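You operate a simulated robot arm through the tools that you are given. There is no shell and no other tool.

You run a simulated robot arm. Do the job below in one go: nothing can be reset, and whatever is moved stays where it is left.

## Task
Pack the brown tape and the small yellow box in the white tub and stack it.
Fine: lid on, square on top of the cream storage tub; the other tape stays.
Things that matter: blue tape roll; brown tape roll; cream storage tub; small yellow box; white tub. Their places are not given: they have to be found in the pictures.

Only the result counts: the job must be done as asked and must still hold three seconds after the hand-in. Knocking over, shifting, dropping, spilling or breaking anything else fails it. A push-on lid holds only when it is set on centred and level and pressed home; a screw cap is set on level and turned clockwise until tight.

## Robot
A 7-joint arm with a two-finger gripper, fixed in place. Base frame: the origin is on the floor under the middle of its stand, x ahead of it, y to its left, z up; the work surface is at about z = 685. Readings come in mm, degrees, newtons and seconds.
With the tool pointing down near the work surface it reaches from about 300 to 740 mm from the base axis. Its first joint turns from -166.0 to 166.0 degrees. Payload 2.94 kg.
The tool frame sits at the grasp point between the pads (the TCP): z along the fingers, y along the line on which they close. The tips reach 30 mm beyond it. The gripper opens to 138 mm; its body begins 109 mm behind the TCP.
Orientation is that of the tool frame in the base frame, as a unit quaternion [w, x, y, z]. With the fingers straight down and closing along the base's y, the tool's x points along the base's -x, its y along +y and its z along -z.

## Interface
- The arm moves only by the tool jog_arm. Its argument "targets" is a list of rows, each a list of 7 numbers: the shift along the base's x, y, z in mm, then the turn, a rotation vector about the base's x, y, z in degrees, then the opening, from 0 (shut) to 1 (fully open). In form: [[tx, ty, tz, wx, wy, wz, gripper], ...]. A call has 1 to 20 rows; each row shifts and turns the commanded pose from where the row before left it. Each row takes 0.2 s and may step no farther than 50 mm and 8.6 degrees from the row before; otherwise, or with a gripper value out of range, the whole call is refused. Where a pose cannot be reached the arm comes as near as it can. A force on the tool above 70 N (or 10 N above the force at the start of the call, whichever is more), or a blocked arm, ends the call early, and 0.2 s more pass. Each finger travels about 72 mm/s and halts on what it meets, pressing with about 39 N; the grip force reading is that of the motor and also rises with nothing between the fingers. The clock runs only during rows and for 0.2 s after the last one: add rows that do not move to give the fingers time. It gives the time, the measured TCP pose, the force on the tool (base axes), the opening and the grip force at its end, in the units of the frame above (readings bear some noise), with the torque about the TCP (base axes, N m) and any sound that the robot's microphone picked up.
- Cameras (640 x 400 px; columns grow to the right, rows downward): "scene" is fixed at [220.6, -499.9, 1419.2]; the picture's right is [0.88, -0.47, 0.00], its down [-0.25, -0.46, -0.85] and it looks along [0.40, 0.75, -0.52] (base axes); focal length 341 px, centre (320, 200). "wrist" rides on the gripper at [71, 19, -146] in the tool frame; the picture's right is [-0.26, 0.97, 0.00], its down [-0.85, -0.23, -0.48] and it looks along [-0.46, -0.12, 0.88] (tool axes); focal length 280 px, centre (320, 200).
- snapshot(camera): a new picture of that camera. It takes no simulated time.
- raise_lower(by): slides the trunk up (or, below 0, down) by that many mm; the arm rides with it, the base frame stays. It gives what a move gives, with no picture.
- locate(camera, pixels): for up to 12 pixels [column, row] of the newest picture of that camera ("zoom" is the newest enlarged one), the place [x, y, z] in the base frame of the surface seen there, good to about 2 mm. It takes no simulated time.
- zoom(camera, box): a new picture of the part [left, top, right, bottom] of that camera's present view, enlarged. It takes no simulated time.
- sign_off(): hands the job in; it is judged then, once.

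Open the gripper and draw the arm clear of the work before you hand the job in, unless the task says otherwise.

The tools are called after "Emit:" by a JSON object that holds its "method" and its "body". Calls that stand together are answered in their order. jog_arm: Moves the arm, as the interface text tells. Its arguments: {"type":"object","properties":{"targets":{"type":"array","items":{"type":"array","items":{"type":"number"}}}},"required":["targets"]} The other tools are called the same way: raise_lower (by) moves the trunk up or down; snapshot (camera) takes a picture; locate (camera, pixels) gives the place of the surface under pixels of a picture; zoom (camera, box) takes an enlarged picture of a part of a camera's view; sign_off () hands the job in.

At the start:

```text
t: 0.0
tcp_pos: [432.0, 232.5, 1096.7]
tool_rot: [-0.001, 0.0, 1.0, 0.0]
contact_force: [0.5, -1.0, 0.1]
ft_torque: [0.02, 0.02, 0.0]
grip_width: 138.2
grasp_force: 0.0
trunk travel left (down, up): [-300.0, 154.0]
```

scene: 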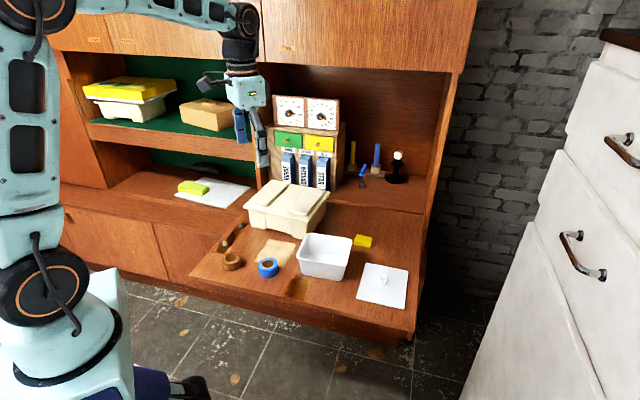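
wrist: 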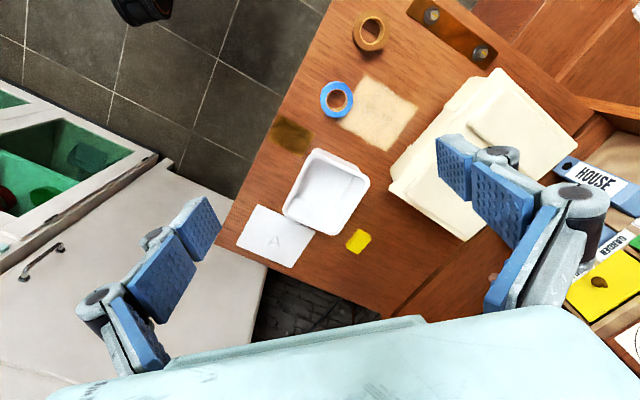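

The scene picture shows the white tub at about (325,257), its lid at (382,287), the small yellow box at (363,240), brown tape at (232,261), blue tape at (267,267), and the cream tub at (287,208). I enlarge this area to get details.

Emit:
{"method": "zoom", "body": {"camera": "scene", "box": [200, 170, 430, 314]}}

Emit:
{"method": "zoom", "body": {"camera": "wrist", "box": [200, 0, 600, 300]}}

```text
2.78 times, centred on (315, 242) of scene
```

zoom: 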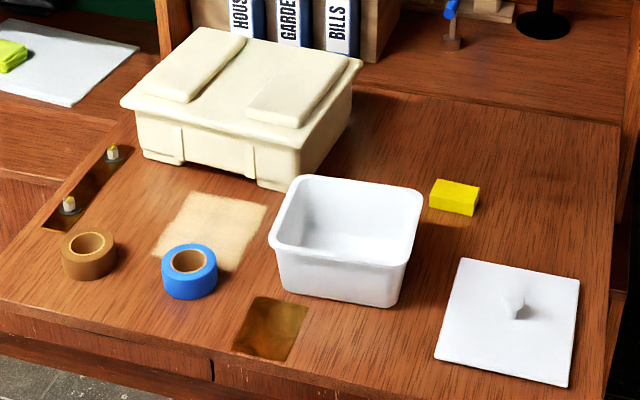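

```text
1.33 times, centred on (400, 150) of wrist
```

zoom: 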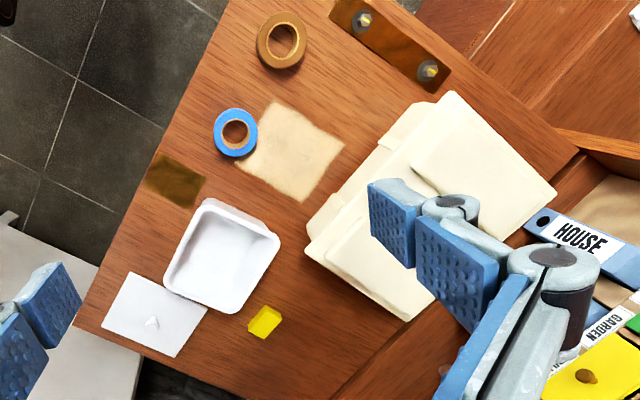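

The newest enlarged picture is the wrist one; I measure the tapes, tub rim, lid, and yellow box in it.

Emit:
{"method": "locate", "body": {"camera": "zoom", "pixels": [[264, 30], [300, 48], [285, 15], [282, 65], [208, 202], [277, 238], [235, 310], [168, 276], [222, 255], [265, 321], [152, 322], [130, 275]]}}

Emit:
{"method": "locate", "body": {"camera": "zoom", "pixels": [[206, 308], [178, 355], [104, 328], [445, 95], [550, 190], [308, 245], [405, 318], [470, 155], [395, 165], [345, 240], [320, 300], [217, 132]]}}

```text
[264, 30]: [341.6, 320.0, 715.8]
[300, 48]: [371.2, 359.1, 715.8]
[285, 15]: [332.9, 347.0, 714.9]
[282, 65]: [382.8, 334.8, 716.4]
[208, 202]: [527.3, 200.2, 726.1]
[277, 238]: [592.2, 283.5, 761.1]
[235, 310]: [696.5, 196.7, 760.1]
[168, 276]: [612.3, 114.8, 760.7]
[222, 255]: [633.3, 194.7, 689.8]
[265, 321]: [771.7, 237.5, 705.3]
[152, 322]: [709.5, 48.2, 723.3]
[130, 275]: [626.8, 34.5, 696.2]
```

```text
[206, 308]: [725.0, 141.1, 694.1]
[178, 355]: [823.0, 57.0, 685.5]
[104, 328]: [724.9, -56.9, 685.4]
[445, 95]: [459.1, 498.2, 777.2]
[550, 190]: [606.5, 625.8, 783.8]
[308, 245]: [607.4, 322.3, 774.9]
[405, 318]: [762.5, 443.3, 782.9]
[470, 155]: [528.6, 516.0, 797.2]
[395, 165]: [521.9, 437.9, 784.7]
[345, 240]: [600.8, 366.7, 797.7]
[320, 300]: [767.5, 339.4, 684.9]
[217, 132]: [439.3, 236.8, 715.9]
```

Rough places: tub centre near (612,200), yellow box near (772,237), cream tub around (600,470). I take enlarged scene views to measure more exactly.

Emit:
{"method": "zoom", "body": {"camera": "scene", "box": [290, 220, 418, 300]}}

```text
5.00 times, centred on (354, 260) of scene
```

zoom: 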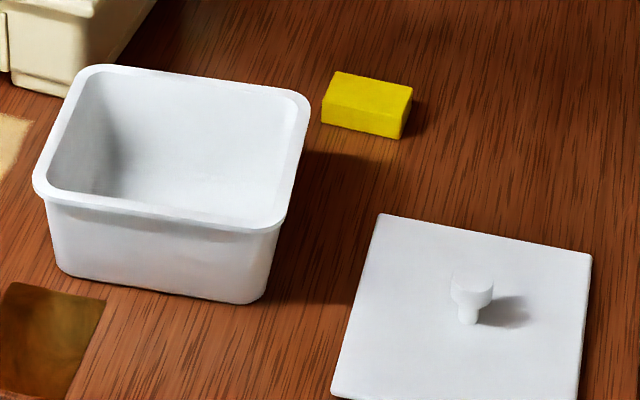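

The zoom shows the yellow box corners at (340,73), (412,88), (402,138), (322,97), tub rim corners and the lid with a knob at (472,290). I measure these.

Emit:
{"method": "locate", "body": {"camera": "zoom", "pixels": [[340, 75], [410, 90], [399, 112], [324, 100], [367, 94], [323, 122], [396, 136], [472, 282], [470, 310], [382, 218], [588, 258], [336, 394]]}}

Emit:
{"method": "locate", "body": {"camera": "zoom", "pixels": [[100, 68], [305, 103], [278, 224], [38, 186], [190, 80], [295, 165], [150, 208], [65, 130], [180, 170], [262, 298], [65, 268], [80, 155]]}}

```text
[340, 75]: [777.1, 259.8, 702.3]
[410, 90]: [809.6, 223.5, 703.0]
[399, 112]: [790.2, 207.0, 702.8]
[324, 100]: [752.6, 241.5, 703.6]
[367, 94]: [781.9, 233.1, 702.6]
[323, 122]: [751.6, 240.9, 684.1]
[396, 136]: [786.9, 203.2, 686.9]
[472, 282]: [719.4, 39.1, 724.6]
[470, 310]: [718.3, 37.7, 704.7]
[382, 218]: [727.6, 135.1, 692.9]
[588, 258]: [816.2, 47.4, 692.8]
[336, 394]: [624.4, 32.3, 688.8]
```

```text
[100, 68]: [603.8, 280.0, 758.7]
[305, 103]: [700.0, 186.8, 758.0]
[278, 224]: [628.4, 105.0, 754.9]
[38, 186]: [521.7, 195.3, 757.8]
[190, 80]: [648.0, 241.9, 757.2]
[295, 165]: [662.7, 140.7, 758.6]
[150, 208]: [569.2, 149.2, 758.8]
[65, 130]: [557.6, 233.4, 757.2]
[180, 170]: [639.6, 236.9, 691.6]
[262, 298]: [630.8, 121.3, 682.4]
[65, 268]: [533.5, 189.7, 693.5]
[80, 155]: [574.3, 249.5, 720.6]
```

The yellow box is about 52×28×18 mm centred near (782,233), beyond the straight-down reach. I take a closer wrist view of the tub and lid to measure their sides.

Emit:
{"method": "zoom", "body": {"camera": "wrist", "box": [224, 140, 384, 280]}}

```text
2.86 times, centred on (304, 210) of wrist
```

zoom: 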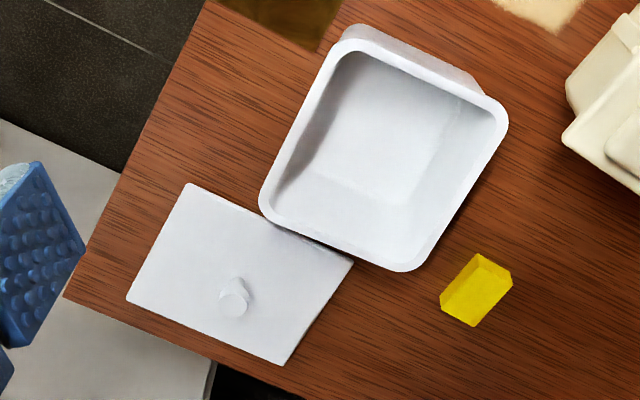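

I measure the tub's rim edges, several points per side, in the enlarged wrist view.

Emit:
{"method": "locate", "body": {"camera": "zoom", "pixels": [[322, 92], [300, 130], [279, 165], [300, 231], [335, 245], [370, 259], [438, 237], [463, 196], [488, 153], [385, 52], [425, 69], [465, 88]]}}

Emit:
{"method": "locate", "body": {"camera": "zoom", "pixels": [[190, 186], [348, 262], [283, 362], [130, 298], [235, 300], [240, 282], [160, 242], [320, 305], [205, 330], [270, 225], [443, 300], [475, 285]]}}

```text
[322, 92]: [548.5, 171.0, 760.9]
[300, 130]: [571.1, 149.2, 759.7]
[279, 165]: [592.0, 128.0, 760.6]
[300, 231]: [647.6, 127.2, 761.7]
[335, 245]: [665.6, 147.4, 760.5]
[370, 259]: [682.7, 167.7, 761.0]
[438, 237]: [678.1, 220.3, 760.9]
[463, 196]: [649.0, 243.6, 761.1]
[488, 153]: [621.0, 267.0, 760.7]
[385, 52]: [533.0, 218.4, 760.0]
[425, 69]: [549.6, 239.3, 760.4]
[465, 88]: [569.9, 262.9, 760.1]
```

```text
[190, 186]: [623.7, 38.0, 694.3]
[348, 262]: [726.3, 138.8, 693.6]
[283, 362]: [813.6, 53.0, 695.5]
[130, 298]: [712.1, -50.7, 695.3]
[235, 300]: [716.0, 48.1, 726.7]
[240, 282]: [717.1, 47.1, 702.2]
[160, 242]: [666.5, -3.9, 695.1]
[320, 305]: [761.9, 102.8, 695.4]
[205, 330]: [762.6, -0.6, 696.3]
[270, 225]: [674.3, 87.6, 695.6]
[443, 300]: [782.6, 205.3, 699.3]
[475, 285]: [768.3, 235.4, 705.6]
```

Tub rim is about 147 mm along −42° by 122 mm across, centred near (610,196); lid is about 144×123 with its long side along +45°, so it must be turned about 90°. Now I look at the gripper's finger shape, the tapes and cream tub in the scene picture.

Emit:
{"method": "zoom", "body": {"camera": "scene", "box": [190, 50, 318, 180]}}

Emit:
{"method": "zoom", "body": {"camera": "scene", "box": [210, 170, 350, 290]}}

```text
3.08 times, centred on (254, 115) of scene
```

zoom: 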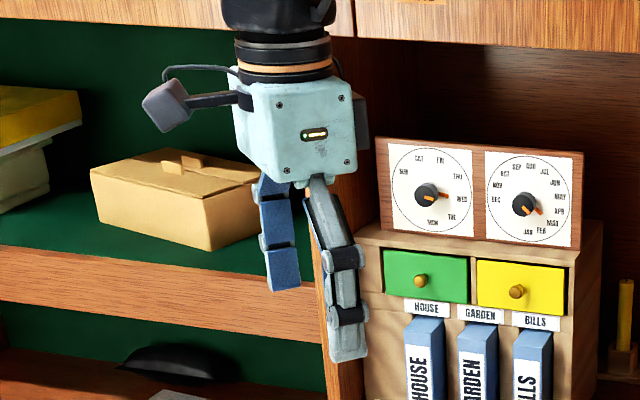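

```text
3.33 times, centred on (280, 230) of scene
```

zoom: 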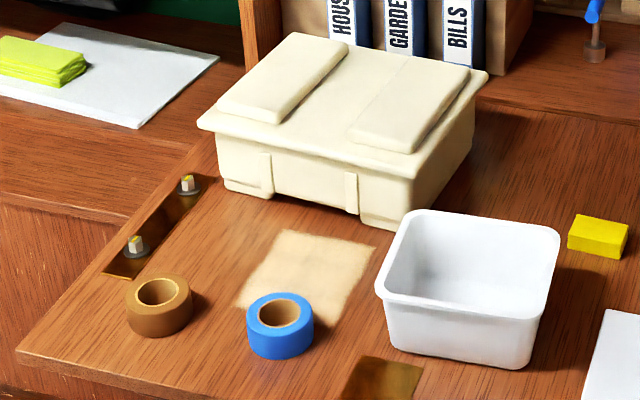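

The cream tub's lid has two raised panels with a valley in between. I measure panels, rim and base edges.

Emit:
{"method": "locate", "body": {"camera": "zoom", "pixels": [[294, 36], [345, 48], [280, 110], [222, 97], [282, 72], [403, 60], [464, 76], [412, 142], [355, 127], [410, 100], [345, 85], [317, 120]]}}

Emit:
{"method": "locate", "body": {"camera": "zoom", "pixels": [[200, 122], [410, 172], [485, 75], [300, 147], [450, 120], [225, 188], [395, 226], [470, 135], [163, 290], [160, 310], [281, 312], [190, 292]]}}

```text
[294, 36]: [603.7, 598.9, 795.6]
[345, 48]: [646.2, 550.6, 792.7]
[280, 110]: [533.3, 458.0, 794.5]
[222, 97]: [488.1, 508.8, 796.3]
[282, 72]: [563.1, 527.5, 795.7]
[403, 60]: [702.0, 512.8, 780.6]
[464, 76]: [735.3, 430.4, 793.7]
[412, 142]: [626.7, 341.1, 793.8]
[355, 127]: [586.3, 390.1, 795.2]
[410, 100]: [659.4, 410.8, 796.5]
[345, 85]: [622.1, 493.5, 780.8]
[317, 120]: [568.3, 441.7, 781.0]
```

```text
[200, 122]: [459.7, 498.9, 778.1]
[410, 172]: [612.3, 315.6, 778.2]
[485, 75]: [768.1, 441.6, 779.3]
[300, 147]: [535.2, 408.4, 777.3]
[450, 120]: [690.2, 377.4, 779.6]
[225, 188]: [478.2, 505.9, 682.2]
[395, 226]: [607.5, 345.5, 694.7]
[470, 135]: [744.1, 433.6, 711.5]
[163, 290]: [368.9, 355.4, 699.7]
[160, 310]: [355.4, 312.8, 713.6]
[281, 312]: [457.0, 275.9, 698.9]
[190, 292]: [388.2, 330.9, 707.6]
```

Cream lid: rim corners about (460,499), (612,316), (768,442), so centre ≈(613,470), long axis at ≈−50.7°, panels at z≈795 with an 86 mm gap. Now I check the surroundings (shelf, drawer unit, upper doors) for arm clearance.

Emit:
{"method": "snapshot", "body": {"camera": "scene"}}

Emit:
{"method": "locate", "body": {"camera": "scene", "pixels": [[262, 20], [262, 62], [440, 70], [340, 100], [278, 125], [335, 135], [296, 170], [327, 172], [260, 150], [425, 210], [128, 108], [155, 60]]}}

```text
taken
```

scene: 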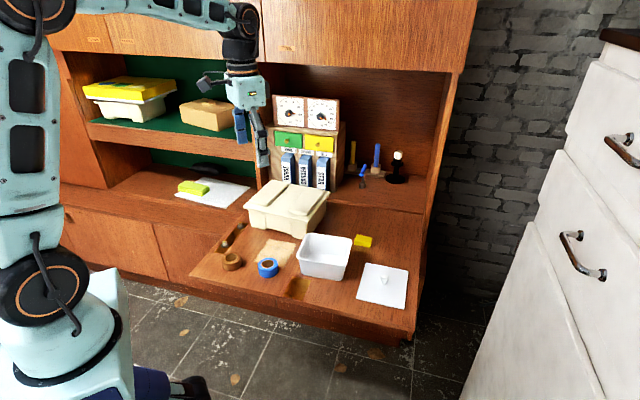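

```text
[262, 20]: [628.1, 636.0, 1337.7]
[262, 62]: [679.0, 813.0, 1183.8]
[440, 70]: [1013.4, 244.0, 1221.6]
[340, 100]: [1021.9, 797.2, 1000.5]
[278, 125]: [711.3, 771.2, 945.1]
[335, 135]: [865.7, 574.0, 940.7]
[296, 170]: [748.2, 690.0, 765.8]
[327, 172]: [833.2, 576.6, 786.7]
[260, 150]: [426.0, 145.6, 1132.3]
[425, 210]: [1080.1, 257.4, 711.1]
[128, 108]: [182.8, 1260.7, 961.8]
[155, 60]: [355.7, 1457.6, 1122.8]
```

Surroundings: cabinet front plane lies about 127 mm beyond the cream tub's centre, and upper doors are above z≈1200, so there's room. I move toward the yellow box at a safe height while turning the tool +45° and see how well the reach goes.

Emit:
{"method": "jog_arm", "body": {"targets": [[38, 0, -16, 0, 0, 7.5, 1], [38, 0, -16, 0, 0, 7.5, 1], [38, 0, -16, 0, 0, 7.5, 1], [38, 0, -16, 0, 0, 7.5, 1], [38, 0, -16, 0, 0, 7.5, 1], [38, 0, -16, 0, 0, 7.5, 1], [0, 0, 0, 0, 0, 0, 1]]}}

```text
t: 1.6
tcp_pos: [659.8, 233.6, 1000.7]
tool_rot: [0.0, -0.383, 0.924, 0.0]
contact_force: [0.4, 1.3, -0.2]
ft_torque: [0.01, 0.06, -0.01]
grip_width: 138.1
grasp_force: 0.2
trunk travel left (down, up): [-300.0, 154.0]
```

Pose was reached exactly. I continue to (780,233,900), still straight down, to probe the reach.

Emit:
{"method": "jog_arm", "body": {"targets": [[30, 0, -25, 0, 0, 0, 1], [30, 0, -25, 0, 0, 0, 1], [30, 0, -25, 0, 0, 0, 1], [30, 0, -25, 0, 0, 0, 1], [0, 0, 0, 0, 0, 0, 1]]}}

Emit:
{"method": "snapshot", "body": {"camera": "wrist"}}

Emit:
{"method": "snapshot", "body": {"camera": "scene"}}

```text
t: 2.8
tcp_pos: [706.5, 209.0, 889.7]
tool_rot: [0.001, -0.384, 0.923, 0.001]
contact_force: [-0.9, 0.1, -1.0]
ft_torque: [-0.01, -0.01, -0.01]
grip_width: 137.9
grasp_force: 0.0
out of reach, approached as far as the arm can: row 1, 2, 3, 4
trunk travel left (down, up): [-300.0, 154.0]
```

```text
taken
```

wrist: 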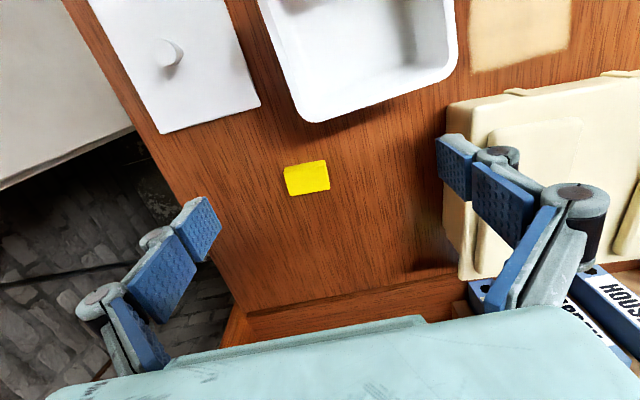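

```text
taken
```

scene: 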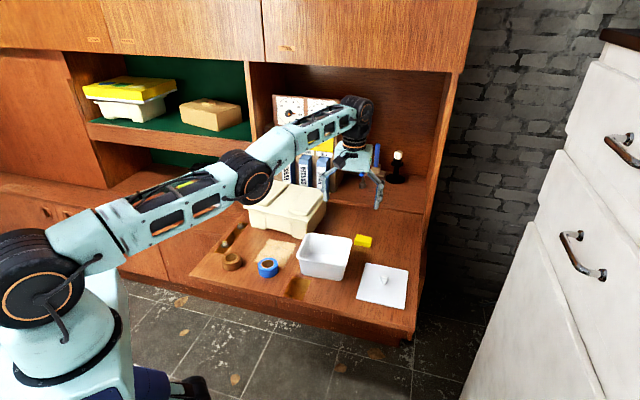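

Straight-down reach stops at r≈737 mm here. I check the arm's shoulder and wrist heights to see whether moving the trunk would help.

Emit:
{"method": "locate", "body": {"camera": "scene", "pixels": [[20, 262], [80, 240], [250, 175], [295, 145], [355, 105], [357, 130], [100, 215], [210, 165], [10, 340], [352, 157], [15, 300], [330, 120]]}}

Emit:
{"method": "locate", "body": {"camera": "wrist", "pixels": [[286, 168], [326, 161], [329, 189], [290, 195], [306, 178], [303, 195]]}}

```text
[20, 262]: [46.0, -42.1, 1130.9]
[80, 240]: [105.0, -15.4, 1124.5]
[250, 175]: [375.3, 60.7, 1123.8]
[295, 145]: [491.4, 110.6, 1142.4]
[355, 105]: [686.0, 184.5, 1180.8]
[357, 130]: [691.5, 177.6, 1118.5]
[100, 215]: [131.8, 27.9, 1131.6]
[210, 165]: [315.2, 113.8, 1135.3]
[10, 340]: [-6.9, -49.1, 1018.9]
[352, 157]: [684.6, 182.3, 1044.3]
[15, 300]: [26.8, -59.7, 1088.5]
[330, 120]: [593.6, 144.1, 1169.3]
```

```text
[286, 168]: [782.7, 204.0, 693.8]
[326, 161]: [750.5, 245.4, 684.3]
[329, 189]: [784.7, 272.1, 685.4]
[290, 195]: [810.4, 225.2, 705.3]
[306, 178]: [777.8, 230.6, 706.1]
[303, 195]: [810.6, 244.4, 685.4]
```

The shoulder is near z≈1130 and the arm is fully stretched, so the straight-down limit of about 740 mm holds at any height; the box needs a tilted tool, with the trunk lowered. First I back off and up.

Emit:
{"method": "jog_arm", "body": {"targets": [[-45, -5, 20, 0, 0, 0, 1], [-45, -5, 30, 0, 0, 0, 1], [-45, -5, 30, 0, 0, 0, 1], [0, 0, 0, 0, 0, 0, 1]]}}

```text
refused: row 2 steps farther than a row can; nothing moved
```

Emit:
{"method": "jog_arm", "body": {"targets": [[-40, -5, 20, 0, 0, 0, 1], [-40, -5, 25, 0, 0, 0, 1], [-40, -5, 25, 0, 0, 0, 1], [0, 0, 0, 0, 0, 0, 1]]}}

```text
t: 3.8
tcp_pos: [682.4, 228.2, 977.8]
tool_rot: [-0.001, -0.383, 0.924, -0.001]
contact_force: [-0.1, -0.4, -0.2]
ft_torque: [0.03, 0.03, -0.02]
grip_width: 138.0
grasp_force: 0.2
out of reach, approached as far as the arm can: row 1, 2, 3
trunk travel left (down, up): [-300.0, 154.0]
```

The arm is lagging behind the commanded pose; I send idle rows to see where it settles.

Emit:
{"method": "jog_arm", "body": {"targets": [[0, 0, 0, 0, 0, 0, 1], [0, 0, 0, 0, 0, 0, 1]]}}

```text
t: 4.4
tcp_pos: [682.1, 226.4, 978.8]
tool_rot: [0.0, -0.383, 0.924, 0.0]
contact_force: [0.2, -0.5, -0.3]
ft_torque: [0.01, 0.0, -0.02]
grip_width: 137.9
grasp_force: 0.0
trunk travel left (down, up): [-300.0, 154.0]
```

It settled at (682,226,979). I draw back further to (590,195,1000) and compare the result with what I asked for.

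Emit:
{"method": "jog_arm", "body": {"targets": [[-30, -10, 7, 0, 0, 0, 1], [-30, -10, 7, 0, 0, 0, 1], [-30, -10, 7, 0, 0, 0, 1], [0, 0, 0, 0, 0, 0, 1]]}}

```text
t: 5.4
tcp_pos: [673.0, 224.5, 1012.3]
tool_rot: [-0.002, -0.383, 0.924, -0.001]
contact_force: [0.3, 0.4, -0.6]
ft_torque: [0.01, 0.01, 0.04]
grip_width: 137.9
grasp_force: 0.0
out of reach, approached as far as the arm can: row 1, 2, 3
trunk travel left (down, up): [-300.0, 154.0]
```

The arm is stuck straight at full stretch (it only slides along its reach sphere). I pull straight back along the arm line to bend the elbow; even if it releases at once the end pose (≈400, 134, 928) is clear.

Emit:
{"method": "jog_arm", "body": {"targets": [[-45, -15, -14, 0, 0, 0, 1], [-45, -15, -14, 0, 0, 0, 1], [-45, -15, -14, 0, 0, 0, 1], [-45, -15, -14, 0, 0, 0, 1], [-45, -15, -14, 0, 0, 0, 1], [-45, -15, -14, 0, 0, 0, 1]]}}

```text
t: 6.8
tcp_pos: [672.9, 225.9, 1012.6]
tool_rot: [0.0, -0.383, 0.924, 0.0]
contact_force: [0.9, -0.2, -0.1]
ft_torque: [-0.01, 0.02, 0.0]
grip_width: 137.8
grasp_force: 0.0
out of reach, approached as far as the arm can: row 1, 2, 3, 4, 5, 6
trunk travel left (down, up): [-300.0, 154.0]
```

Pure pulling back does nothing, since a straight elbow gives no first-order motion that way. Moving straight down should bend the elbow in its natural (elbow-up) sense; the space below is clear to z≈900.

Emit:
{"method": "jog_arm", "body": {"targets": [[0, 0, -40, 0, 0, 0, 1], [0, 0, -40, 0, 0, 0, 1], [0, 0, 0, 0, 0, 0, 1]]}}

```text
t: 7.6
tcp_pos: [689.7, 229.4, 936.1]
tool_rot: [-0.001, -0.383, 0.924, 0.001]
contact_force: [0.4, 0.3, 0.9]
ft_torque: [0.0, -0.01, 0.01]
grip_width: 137.8
grasp_force: 0.0
out of reach, approached as far as the arm can: row 1, 2
trunk travel left (down, up): [-300.0, 154.0]
```

Still on the boundary sphere. I look at the arm's shape to understand which joint is limiting.

Emit:
{"method": "zoom", "body": {"camera": "scene", "box": [0, 60, 420, 322]}}

```text
1.52 times, centred on (210, 191) of scene
```

zoom: 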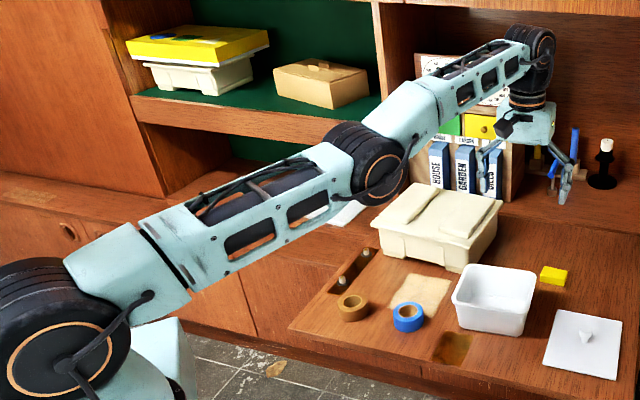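

By reach-sphere arithmetic the arm has shortened about 2 mm, a hint the elbow begins to bend on downward moves. I ask for down-and-inward steps, staying above z≈870.

Emit:
{"method": "jog_arm", "body": {"targets": [[-30, -10, -30, 0, 0, 0, 1], [-30, -10, -30, 0, 0, 0, 1], [0, 0, 0, 0, 0, 0, 1], [0, 0, 0, 0, 0, 0, 1]]}}

```text
t: 8.6
tcp_pos: [697.9, 234.1, 882.6]
tool_rot: [0.0, -0.383, 0.924, 0.0]
contact_force: [0.1, -0.2, 0.0]
ft_torque: [-0.03, 0.0, 0.0]
grip_width: 138.0
grasp_force: 0.1
out of reach, approached as far as the arm can: row 1, 2
trunk travel left (down, up): [-300.0, 154.0]
```

The elbow seems to be hyper-extended slightly past straight (elbow height ≈1120 versus ≈1136 on the straight line), so pulling inward only pushes it to its stop. I first ask outward to bring it to straight.

Emit:
{"method": "jog_arm", "body": {"targets": [[46, 15, 6, 0, 0, 0, 1], [46, 15, 6, 0, 0, 0, 1]]}}

```text
t: 9.2
tcp_pos: [698.3, 234.9, 884.4]
tool_rot: [-0.001, -0.382, 0.924, 0.0]
contact_force: [-0.3, 0.5, -0.3]
ft_torque: [0.01, 0.02, 0.0]
grip_width: 138.0
grasp_force: 0.0
out of reach, approached as far as the arm can: row 1, 2
trunk travel left (down, up): [-300.0, 154.0]
```

Now the arm should be dead straight; a downward step with a slight inward part should tip the elbow the natural way. Tips stay above z≈800.

Emit:
{"method": "jog_arm", "body": {"targets": [[-8, -3, -48, 0, 0, 0, 1], [-20, -7, -10, 0, 0, 0, 1], [-30, -10, 0, 0, 0, 0, 1]]}}

```text
t: 10.0
tcp_pos: [700.2, 235.0, 828.6]
tool_rot: [-0.001, -0.383, 0.924, 0.0]
contact_force: [-0.1, -0.4, -0.8]
ft_torque: [0.02, 0.0, -0.02]
grip_width: 138.2
grasp_force: 0.0
out of reach, approached as far as the arm can: row 1, 2, 3
trunk travel left (down, up): [-300.0, 154.0]
```

Still stuck at full stretch. I measure the joint discs' centres in the scene view to learn the elbow's actual bend.

Emit:
{"method": "snapshot", "body": {"camera": "scene"}}

Emit:
{"method": "zoom", "body": {"camera": "scene", "box": [0, 90, 420, 352]}}

```text
taken
```

scene: 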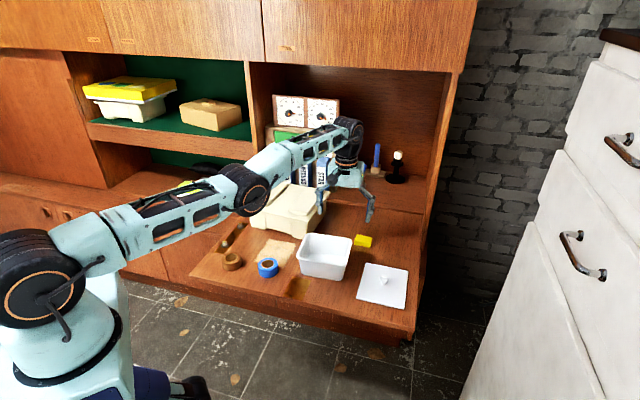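

```text
1.52 times, centred on (210, 221) of scene
```

zoom: 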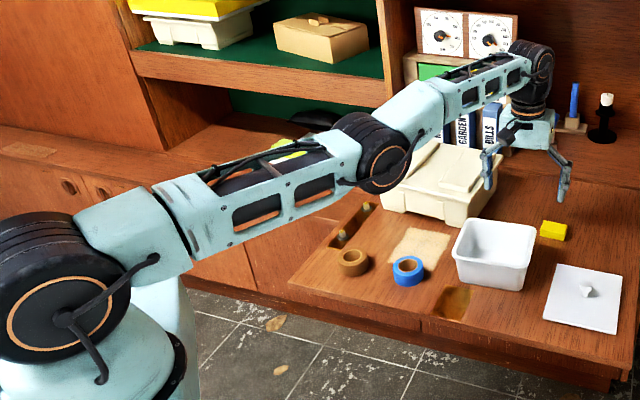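

I measure the ring centres: shoulder (60,312), elbow (388,167), wrist (542,68) in the zoomed picture.

Emit:
{"method": "locate", "body": {"camera": "zoom", "pixels": [[50, 320], [75, 300], [10, 330], [110, 300], [388, 160], [370, 170], [405, 160], [388, 185], [543, 66], [538, 55], [548, 80], [300, 200]]}}

```text
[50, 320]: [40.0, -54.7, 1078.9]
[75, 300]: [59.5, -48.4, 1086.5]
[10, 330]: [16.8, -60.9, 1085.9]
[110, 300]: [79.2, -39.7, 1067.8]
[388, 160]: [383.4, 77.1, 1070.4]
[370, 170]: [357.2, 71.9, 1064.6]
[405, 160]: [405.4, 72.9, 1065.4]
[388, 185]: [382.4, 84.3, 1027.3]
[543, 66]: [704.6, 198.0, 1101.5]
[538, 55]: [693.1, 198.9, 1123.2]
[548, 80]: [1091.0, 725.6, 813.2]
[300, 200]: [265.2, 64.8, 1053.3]
```

The ring centres show the elbow about 34 mm below the shoulder–wrist line: it is bent the wrong way (elbow-down) near its stop. Tilting the tool back toward the base with the wrist held should drive the elbow up; first I climb along the boundary while asking outward, to straighten it.

Emit:
{"method": "jog_arm", "body": {"targets": [[15, 5, 45, 0, 0, 0, 1], [15, 5, 45, 0, 0, 0, 1], [15, 5, 45, 0, 0, 0, 1], [40, 13, 8, 0, 0, 0, 1], [40, 13, 8, 0, 0, 0, 1], [40, 13, 8, 0, 0, 0, 1]]}}

Emit:
{"method": "zoom", "body": {"camera": "scene", "box": [0, 60, 420, 322]}}

```text
t: 11.4
tcp_pos: [691.0, 222.0, 960.3]
tool_rot: [0.001, -0.383, 0.924, 0.001]
contact_force: [-0.8, -0.5, 0.0]
ft_torque: [0.02, 0.03, -0.04]
grip_width: 138.1
grasp_force: 0.0
out of reach, approached as far as the arm can: row 1, 2, 3, 4, 5, 6
trunk travel left (down, up): [-300.0, 154.0]
```

```text
1.52 times, centred on (210, 191) of scene
```

zoom: 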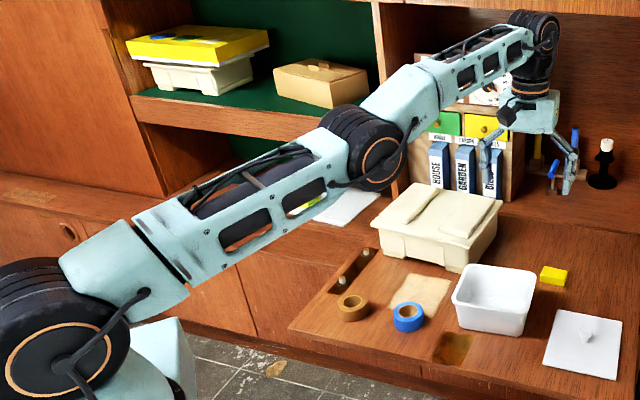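

The arm's reach has grown to its true maximum, so the elbow is straight now. I tilt the tool back toward the base while moving the TCP inward, which should throw the elbow up.

Emit:
{"method": "jog_arm", "body": {"targets": [[-36, -11.5, 3, -2.6, 8.1, 0, 1], [-42, -13, 2, -2.2, 6.7, 0, 1], [-45, -14, 2, -1.84, 5.7, 0, 1], [-45, -14, 2, -1.84, 5.7, 0, 1], [0, 0, 0, 0, 0, 0, 1]]}}

Emit:
{"method": "zoom", "body": {"camera": "scene", "box": [0, 60, 420, 322]}}

```text
t: 12.6
tcp_pos: [606.1, 231.2, 959.0]
tool_rot: [-0.148, -0.375, 0.915, 0.014]
contact_force: [0.3, -0.6, -0.4]
ft_torque: [-0.03, 0.02, 0.03]
grip_width: 138.1
grasp_force: 0.0
out of reach, approached as far as the arm can: row 2, 3, 4
trunk travel left (down, up): [-300.0, 154.0]
```

```text
1.52 times, centred on (210, 191) of scene
```

zoom: 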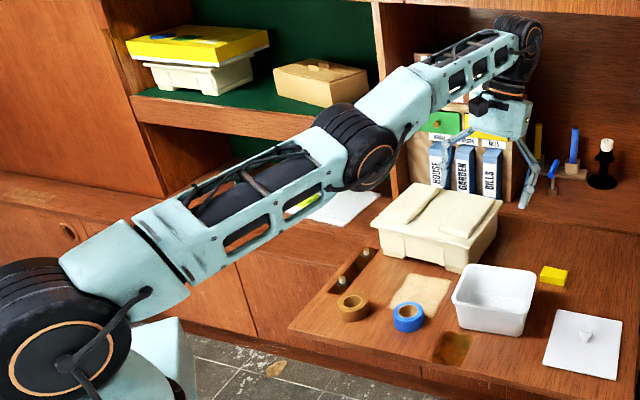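

The tool tilted about 17° but the wrist is still at full stretch, and the elbow disc turned sideways a little. I measure the joint positions again.

Emit:
{"method": "locate", "body": {"camera": "zoom", "pixels": [[62, 352], [30, 360], [95, 345], [376, 165], [362, 168], [390, 160], [376, 185], [376, 148], [528, 40], [522, 32], [535, 52], [300, 180]]}}

```text
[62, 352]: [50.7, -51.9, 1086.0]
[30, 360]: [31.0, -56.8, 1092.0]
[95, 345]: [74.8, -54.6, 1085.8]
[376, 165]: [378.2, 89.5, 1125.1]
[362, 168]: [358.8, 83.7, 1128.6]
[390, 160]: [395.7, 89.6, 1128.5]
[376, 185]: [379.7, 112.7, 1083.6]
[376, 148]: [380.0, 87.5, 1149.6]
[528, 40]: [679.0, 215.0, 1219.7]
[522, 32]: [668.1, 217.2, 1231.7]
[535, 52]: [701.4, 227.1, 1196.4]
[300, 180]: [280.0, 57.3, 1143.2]
```

The elbow still sits ~30 mm below the line (wrong side). I straighten it more thoroughly with outward requests, then tilt back over several rows while still asking outward so it crosses over.

Emit:
{"method": "jog_arm", "body": {"targets": [[42, 15, 8, 0, 0, 0, 1], [42, 15, 8, 0, 0, 0, 1], [42, 15, 8, 0, 0, 0, 1], [42, 15, 8, 0, 0, 0, 1], [42, 15, 8, 0, 0, 0, 1], [42, 15, 8, 0, 0, 0, 1], [42, 15, 8, 0, 0, 0, 1], [42, 15, 8, 0, 0, 0, 1]]}}

Emit:
{"method": "zoom", "body": {"camera": "scene", "box": [0, 60, 420, 322]}}

```text
t: 14.4
tcp_pos: [604.7, 230.2, 958.2]
tool_rot: [-0.148, -0.375, 0.915, 0.013]
contact_force: [-0.4, 0.3, -0.6]
ft_torque: [0.02, 0.02, -0.01]
grip_width: 138.1
grasp_force: 0.0
out of reach, approached as far as the arm can: row 1, 2, 3, 4, 5, 6, 7, 8
trunk travel left (down, up): [-300.0, 154.0]
```

```text
1.52 times, centred on (210, 191) of scene
```

zoom: 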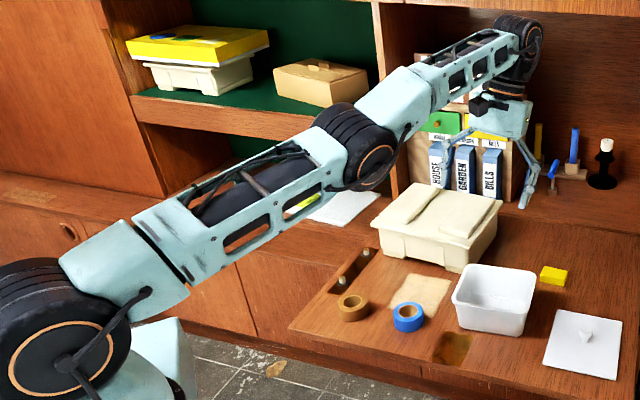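

Outward requests no longer move it at all, so the elbow seems to sit exactly on its joint stop. I try small 3 mm inward steps, which the solver may accept where large ones fail.

Emit:
{"method": "jog_arm", "body": {"targets": [[-2.8, -1, -0.6, 0, 0, 0, 1], [-2.8, -1, -0.6, 0, 0, 0, 1], [-2.8, -1, -0.6, 0, 0, 0, 1], [-2.8, -1, -0.6, 0, 0, 0, 1], [-2.8, -1, -0.6, 0, 0, 0, 1]]}}

```text
t: 15.6
tcp_pos: [604.8, 230.6, 959.1]
tool_rot: [-0.148, -0.376, 0.915, 0.012]
contact_force: [-0.7, 0.5, 0.2]
ft_torque: [0.02, 0.04, 0.05]
grip_width: 138.0
grasp_force: 0.2
out of reach, approached as far as the arm can: row 1, 2, 3, 4
trunk travel left (down, up): [-300.0, 154.0]
```

Row 5 of the small steps was accepted, which hints at progress. I repeat small inward steps over more rows.

Emit:
{"method": "jog_arm", "body": {"targets": [[-2.8, -1, -0.6, 0, 0, 0, 1], [-2.8, -1, -0.6, 0, 0, 0, 1], [-2.8, -1, -0.6, 0, 0, 0, 1], [-2.8, -1, -0.6, 0, 0, 0, 1], [-2.8, -1, -0.6, 0, 0, 0, 1], [-2.8, -1, -0.6, 0, 0, 0, 1], [-2.8, -1, -0.6, 0, 0, 0, 1], [-2.8, -1, -0.6, 0, 0, 0, 1], [-2.8, -1, -0.6, 0, 0, 0, 1], [-2.8, -1, -0.6, 0, 0, 0, 1]]}}

```text
t: 17.8
tcp_pos: [604.6, 231.1, 959.4]
tool_rot: [-0.148, -0.375, 0.915, 0.013]
contact_force: [0.5, -0.1, 0.2]
ft_torque: [-0.01, -0.01, 0.01]
grip_width: 138.0
grasp_force: 0.1
out of reach, approached as far as the arm can: row 1, 3, 5, 6, 7, 9
trunk travel left (down, up): [-300.0, 154.0]
```

The flags just hover at a ~3 mm tolerance, no actual motion. I try a small trunk move (clear of everything) to see whether it re-bases the joint solution, then another pull back.

Emit:
{"method": "raise_lower", "body": {"by": 20}}

Emit:
{"method": "jog_arm", "body": {"targets": [[-28, -10, -6, 0, 0, 0, 1], [-28, -10, -6, 0, 0, 0, 1]]}}

```text
t: 18.5
tcp_pos: [604.7, 230.1, 979.5]
tool_rot: [-0.148, -0.376, 0.915, 0.012]
contact_force: [-0.2, 0.7, 0.5]
ft_torque: [0.02, 0.02, -0.01]
grip_width: 137.9
grasp_force: 0.0
trunk travel left (down, up): [-320.0, 134.0]
```

```text
t: 19.1
tcp_pos: [605.6, 230.7, 978.8]
tool_rot: [-0.148, -0.376, 0.915, 0.013]
contact_force: [-0.8, 0.4, 0.5]
ft_torque: [0.0, 0.01, 0.02]
grip_width: 137.9
grasp_force: 0.0
out of reach, approached as far as the arm can: row 1, 2
trunk travel left (down, up): [-320.0, 134.0]
```

Still stuck. I continue tilting the tool inward one row at a time about the wrist point (wrist kept still), which should let the elbow bend up within the solver's tolerance.

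Emit:
{"method": "jog_arm", "body": {"targets": [[-35.9, -11.7, 14.5, -2.5, 7.6, 0, 1]]}}

Emit:
{"method": "jog_arm", "body": {"targets": [[-33.5, -11, 20, -2.5, 7.6, 0, 1]]}}

```text
t: 19.5
tcp_pos: [568.9, 219.1, 993.2]
tool_rot: [-0.216, -0.371, 0.903, 0.017]
contact_force: [0.7, 0.2, 0.0]
ft_torque: [-0.01, 0.03, 0.02]
grip_width: 138.2
grasp_force: 0.0
trunk travel left (down, up): [-320.0, 134.0]
```

```text
t: 19.9
tcp_pos: [533.8, 200.7, 1027.7]
tool_rot: [-0.257, -0.364, 0.895, 0.024]
contact_force: [0.2, 0.1, -1.1]
ft_torque: [-0.02, 0.06, 0.02]
grip_width: 138.0
grasp_force: 0.1
out of reach, approached as far as the arm can: row 1
trunk travel left (down, up): [-320.0, 134.0]
```

The second row moved the wrist point about 11 mm inside the old boundary, so the elbow appears to have started bending. I check the picture.

Emit:
{"method": "zoom", "body": {"camera": "scene", "box": [0, 40, 420, 302]}}

```text
1.52 times, centred on (210, 171) of scene
```

zoom: 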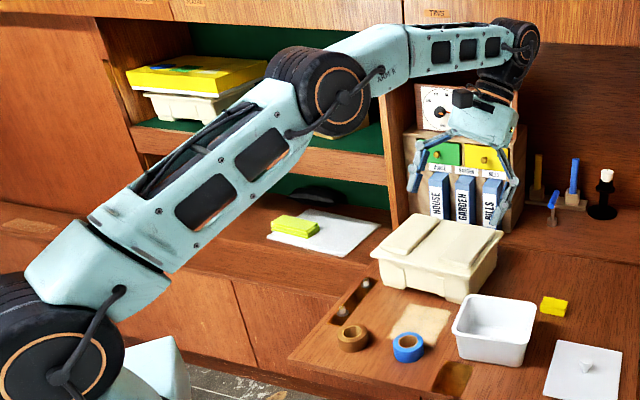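

The elbow has popped up into its natural bend, so the arm is free again. I now untilt the tool back to vertical while drawing in slightly, and from here on I stay inside the reach limit (tool-vertical r ≲ 722).

Emit:
{"method": "jog_arm", "body": {"targets": [[-8, -3, -5, 2.17, -7.18, 0, 1], [-8, -3, -5, 2.17, -7.18, 0, 1], [-8, -3, -5, 2.17, -7.18, 0, 1], [-8, -3, -5, 2.17, -7.18, 0, 1], [0, 0, 0, 0, 0, 0, 1]]}}

```text
t: 21.1
tcp_pos: [500.7, 188.7, 1005.7]
tool_rot: [0.002, -0.378, 0.926, -0.002]
contact_force: [0.5, -0.3, -0.4]
ft_torque: [0.0, -0.04, 0.03]
grip_width: 137.9
grasp_force: 0.0
trunk travel left (down, up): [-320.0, 134.0]
```

Vertical again at (501,189,1006) with yaw ≈44.4°. I lower the trunk by 120 mm so the wrist height suits the reach at the table; tips will be around z≈856, clear of all items.

Emit:
{"method": "raise_lower", "body": {"by": -120}}

```text
t: 22.6
tcp_pos: [502.0, 190.5, 886.4]
tool_rot: [0.001, -0.377, 0.926, -0.001]
contact_force: [0.0, -0.5, -0.6]
ft_torque: [0.0, 0.0, -0.03]
grip_width: 138.1
grasp_force: 0.0
trunk travel left (down, up): [-200.0, 254.0]
```

Now I move over to the pre-grasp pose for the yellow box, tilting the fingers 28° outward toward +45° and closing the opening to about 0.65.

Emit:
{"method": "jog_arm", "body": {"targets": [[40, 1, -8, 3.3, -3.3, 0, 0.8], [40, 1, -8, 3.3, -3.3, 0, 0.7], [40, 1, -10, 3.3, -3.3, 0, 0.65], [40, 1, -10, 3.3, -3.3, 0, 0.65], [40, 1, -10, 3.3, -3.3, 0, 0.65], [40, 1, -10, 3.3, -3.3, 0, 0.65], [0, 0, 0, 0, 0, 0, 0.65]]}}

Emit:
{"method": "snapshot", "body": {"camera": "wrist"}}

Emit:
{"method": "snapshot", "body": {"camera": "scene"}}

```text
t: 24.2
tcp_pos: [742.0, 194.9, 830.4]
tool_rot: [0.225, -0.365, 0.899, 0.093]
contact_force: [-0.5, -0.8, -0.6]
ft_torque: [-0.04, 0.01, -0.01]
grip_width: 89.9
grasp_force: 0.0
trunk travel left (down, up): [-200.0, 254.0]
```

```text
taken
```

wrist: 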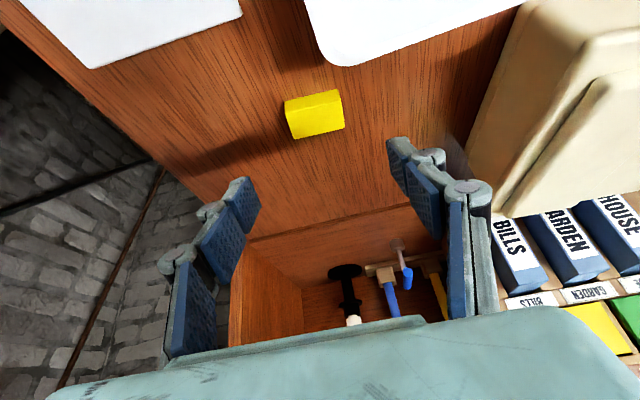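

```text
taken
```

scene: 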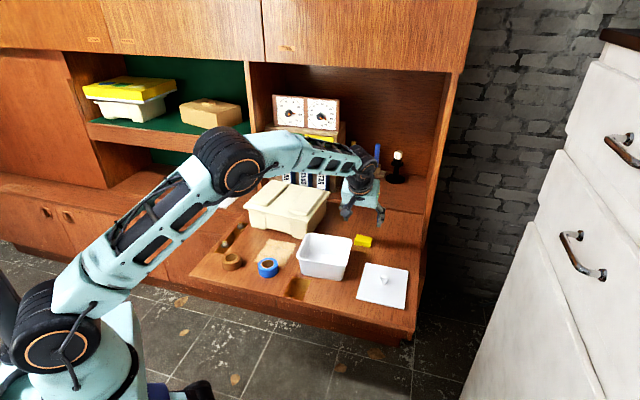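

The pose was reached with the elbow well bent. The box shows in the wrist view at about (315,114); I enlarge it to measure its corners.

Emit:
{"method": "zoom", "body": {"camera": "wrist", "box": [250, 70, 378, 150]}}

```text
5.00 times, centred on (314, 110) of wrist
```

zoom: 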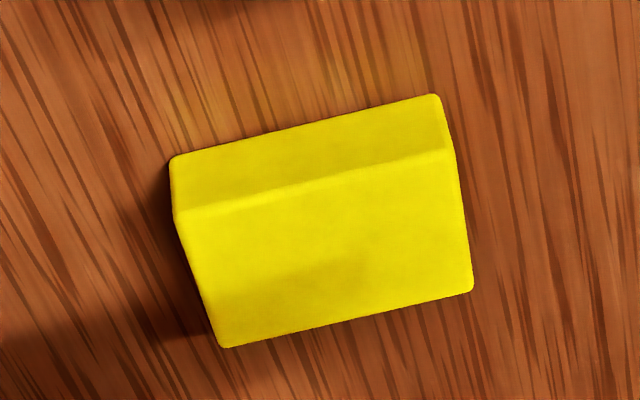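

Emit:
{"method": "locate", "body": {"camera": "zoom", "pixels": [[178, 213], [448, 151], [470, 286], [225, 344], [315, 250], [174, 160], [437, 97], [310, 185], [310, 325], [200, 285], [455, 220], [310, 130]]}}

```text
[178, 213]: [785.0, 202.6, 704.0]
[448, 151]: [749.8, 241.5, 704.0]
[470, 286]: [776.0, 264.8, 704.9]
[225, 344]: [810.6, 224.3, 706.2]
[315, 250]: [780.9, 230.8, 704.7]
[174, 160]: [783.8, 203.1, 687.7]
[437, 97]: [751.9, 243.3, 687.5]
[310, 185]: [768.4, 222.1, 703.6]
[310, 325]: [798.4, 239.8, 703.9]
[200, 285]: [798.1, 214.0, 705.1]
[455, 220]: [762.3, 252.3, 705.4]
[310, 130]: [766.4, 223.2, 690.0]
```

Box: 53×34×19 mm, centre (780.4,233.3), long axis at ≈131.3°, tool y at 134.3°. I turn −3° and come down along the approach to TCP (772,226,720), keeping the fingers open.

Emit:
{"method": "jog_arm", "body": {"targets": [[6.1, 7.8, -33, 0, 0, -3, 0.65], [6.1, 7.8, -33, 0, 0, 0, 0.65], [8.9, 7.8, -22, 0, 0, 0, 0.65], [8.9, 7.8, -22, 0, 0, 0, 0.65], [0, 0, 0, 0, 0, 0, 0.65]]}}

Emit:
{"method": "snapshot", "body": {"camera": "wrist"}}

Emit:
{"method": "zoom", "body": {"camera": "scene", "box": [310, 170, 410, 270]}}

```text
t: 25.4
tcp_pos: [771.3, 227.1, 719.8]
tool_rot: [0.225, -0.342, 0.908, 0.087]
contact_force: [-0.9, -0.1, 0.1]
ft_torque: [0.03, -0.03, -0.01]
grip_width: 89.6
grasp_force: 0.2
trunk travel left (down, up): [-200.0, 254.0]
```

```text
taken
```

wrist: 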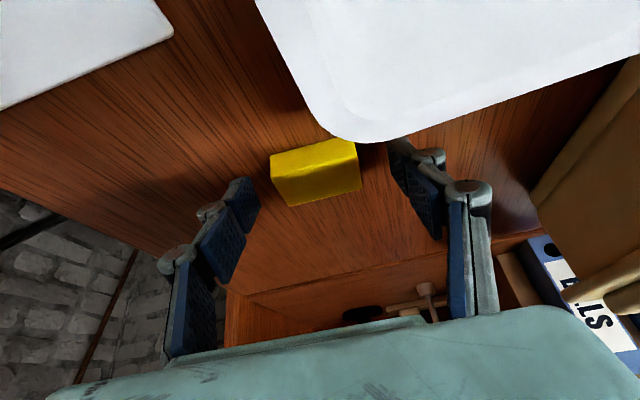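

```text
4.00 times, centred on (360, 220) of scene
```

zoom: 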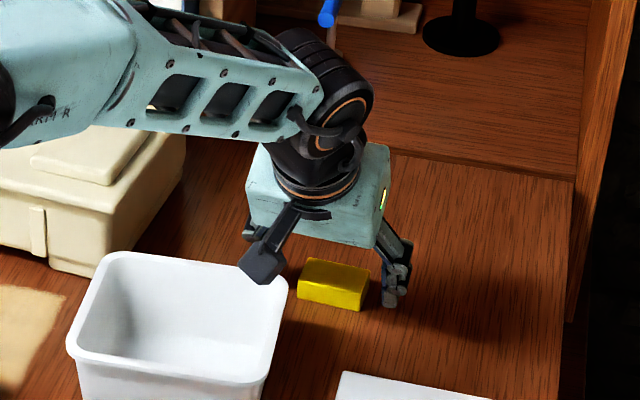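

The tips' centre projects to about (320,171) and the box's centre is at (315,172), well between the fingers. I close the gripper.

Emit:
{"method": "jog_arm", "body": {"targets": [[0, 0, 0, 0, 0, 0, 0.2], [0, 0, 0, 0, 0, 0, 0.2], [0, 0, 0, 0, 0, 0, 0.2], [0, 0, 0, 0, 0, 0, 0.2]]}}

Emit:
{"method": "snapshot", "body": {"camera": "wrist"}}

```text
t: 26.4
tcp_pos: [771.7, 224.5, 720.5]
tool_rot: [0.226, -0.342, 0.908, 0.087]
contact_force: [-0.1, -0.2, 0.2]
ft_torque: [-0.01, -0.02, -0.02]
grip_width: 53.6
grasp_force: 38.7
trunk travel left (down, up): [-200.0, 254.0]
```

```text
taken
```

wrist: 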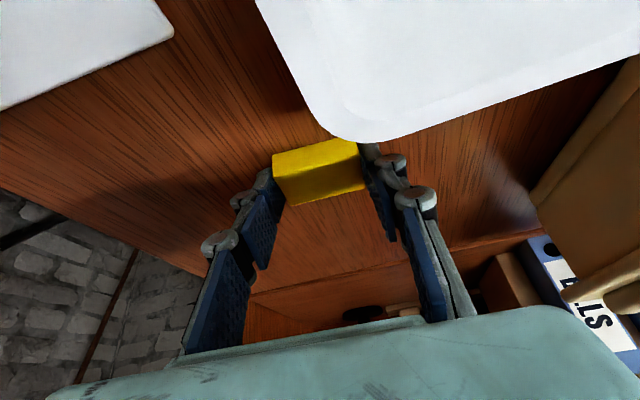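

Gripped: width 53.6 mm at 38.7 N. I lift, retreat, and set the tool upright over the tub at a safe height (z≈850).

Emit:
{"method": "jog_arm", "body": {"targets": [[0, 0, 30, 0, 0, 0, 0.2], [0, 0, 45, 0, 0, 0, 0.2], [-15, -6, 45, 0, 0, 0, 0.2], [-25, -2, 10, -4.65, 5.22, 0, 0.2], [-33, 0, 5, -4.65, 5.22, 0, 0.2], [-35, 0, 0, -4.65, 5.22, 0, 0.2], [-35, 0, 0, -4.65, 5.22, 0, 0.2], [0, 0, 0, 0, 0, 0, 0.2]]}}

Emit:
{"method": "snapshot", "body": {"camera": "wrist"}}

Emit:
{"method": "snapshot", "body": {"camera": "scene"}}

```text
t: 28.2
tcp_pos: [628.5, 218.8, 856.2]
tool_rot: [-0.001, -0.352, 0.936, -0.001]
contact_force: [-0.3, -0.2, 0.1]
ft_torque: [-0.03, -0.02, 0.0]
grip_width: 53.5
grasp_force: 38.7
trunk travel left (down, up): [-200.0, 254.0]
```

```text
taken
```

wrist: 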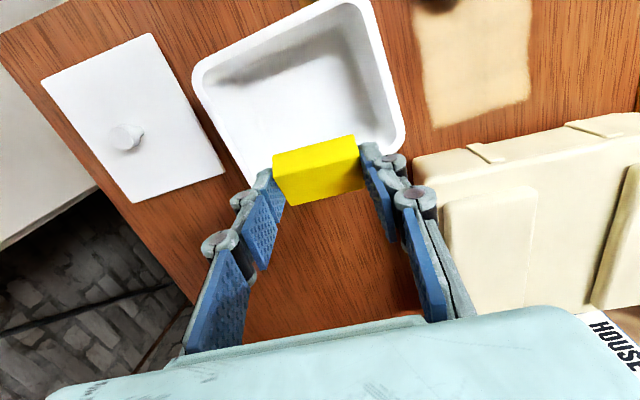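

```text
taken
```

scene: 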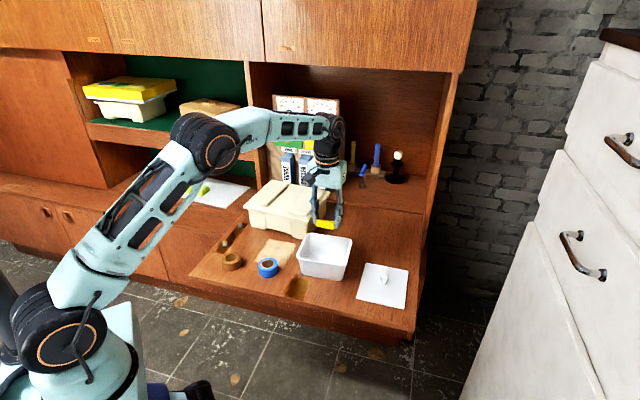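

The tool is upright with the box above the tub. I enlarge the wrist view of the tub to measure its inside floor and rim edges accurately.

Emit:
{"method": "zoom", "body": {"camera": "wrist", "box": [180, 0, 420, 190]}}

```text
2.11 times, centred on (300, 95) of wrist
```

zoom: 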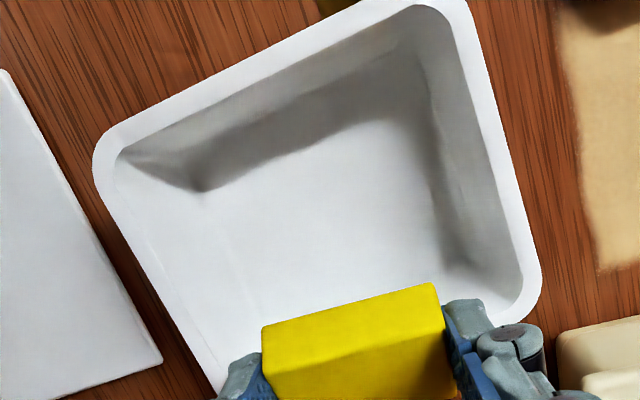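

I locate outer rim edge points and the inner floor corners in this enlarged picture.

Emit:
{"method": "locate", "body": {"camera": "zoom", "pixels": [[160, 107], [230, 74], [300, 40], [118, 225], [150, 287], [183, 352], [484, 80], [504, 150], [523, 215], [205, 190], [415, 95], [450, 245]]}}

Emit:
{"method": "locate", "body": {"camera": "zoom", "pixels": [[300, 200], [230, 250], [350, 150], [250, 305], [430, 290], [300, 145], [145, 150], [300, 75], [480, 150], [200, 300], [505, 260], [118, 155]]}}

```text
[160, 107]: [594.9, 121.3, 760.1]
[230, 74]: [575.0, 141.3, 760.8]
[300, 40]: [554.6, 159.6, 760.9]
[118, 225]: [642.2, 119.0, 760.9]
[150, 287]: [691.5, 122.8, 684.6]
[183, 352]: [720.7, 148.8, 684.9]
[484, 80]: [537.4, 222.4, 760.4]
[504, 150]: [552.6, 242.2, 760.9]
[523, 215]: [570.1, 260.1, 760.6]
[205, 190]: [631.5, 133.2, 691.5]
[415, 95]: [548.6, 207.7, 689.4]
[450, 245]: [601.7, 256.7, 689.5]
```

```text
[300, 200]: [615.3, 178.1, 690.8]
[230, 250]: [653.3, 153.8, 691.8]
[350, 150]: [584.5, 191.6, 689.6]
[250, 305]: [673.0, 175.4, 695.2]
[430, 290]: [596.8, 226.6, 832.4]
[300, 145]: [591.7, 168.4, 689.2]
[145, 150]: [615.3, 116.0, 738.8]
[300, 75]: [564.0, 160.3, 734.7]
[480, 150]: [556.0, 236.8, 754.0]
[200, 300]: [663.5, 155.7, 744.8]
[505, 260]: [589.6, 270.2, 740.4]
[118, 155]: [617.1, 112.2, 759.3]
```

Inside floor is only about 111×75 mm with sloping walls, so finger clearance matters. I look closely at the finger knuckles to know how wide they are.

Emit:
{"method": "zoom", "body": {"camera": "wrist", "box": [340, 120, 500, 340]}}

Emit:
{"method": "zoom", "body": {"camera": "scene", "box": [280, 130, 370, 250]}}

```text
1.82 times, centred on (420, 230) of wrist
```

zoom: 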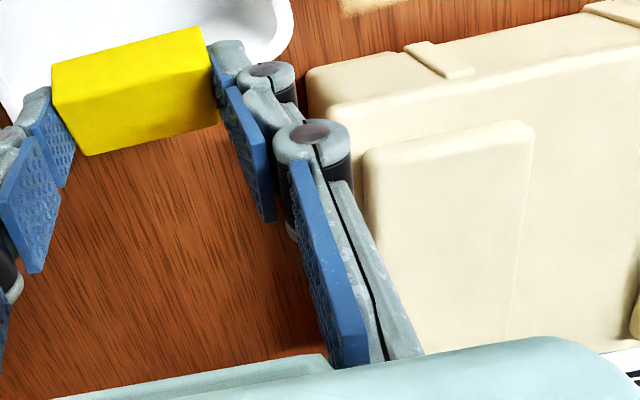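

```text
3.33 times, centred on (325, 190) of scene
```

zoom: 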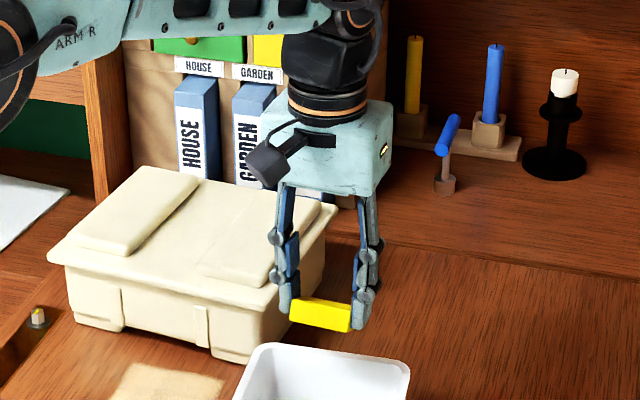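

The fingers are fairly straight; I measure their outer points (tip (355,328), nodes (370,295), (380,248)) and left side in this zoomed scene view.

Emit:
{"method": "locate", "body": {"camera": "zoom", "pixels": [[358, 325], [370, 293], [380, 246], [375, 200], [293, 318], [275, 275], [271, 238], [322, 315]]}}

```text
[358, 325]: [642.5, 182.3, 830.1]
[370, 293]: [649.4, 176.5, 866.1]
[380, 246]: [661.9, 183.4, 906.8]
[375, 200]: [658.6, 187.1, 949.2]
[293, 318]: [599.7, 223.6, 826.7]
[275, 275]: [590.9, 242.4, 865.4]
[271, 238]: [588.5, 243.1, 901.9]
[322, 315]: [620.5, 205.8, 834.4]
```

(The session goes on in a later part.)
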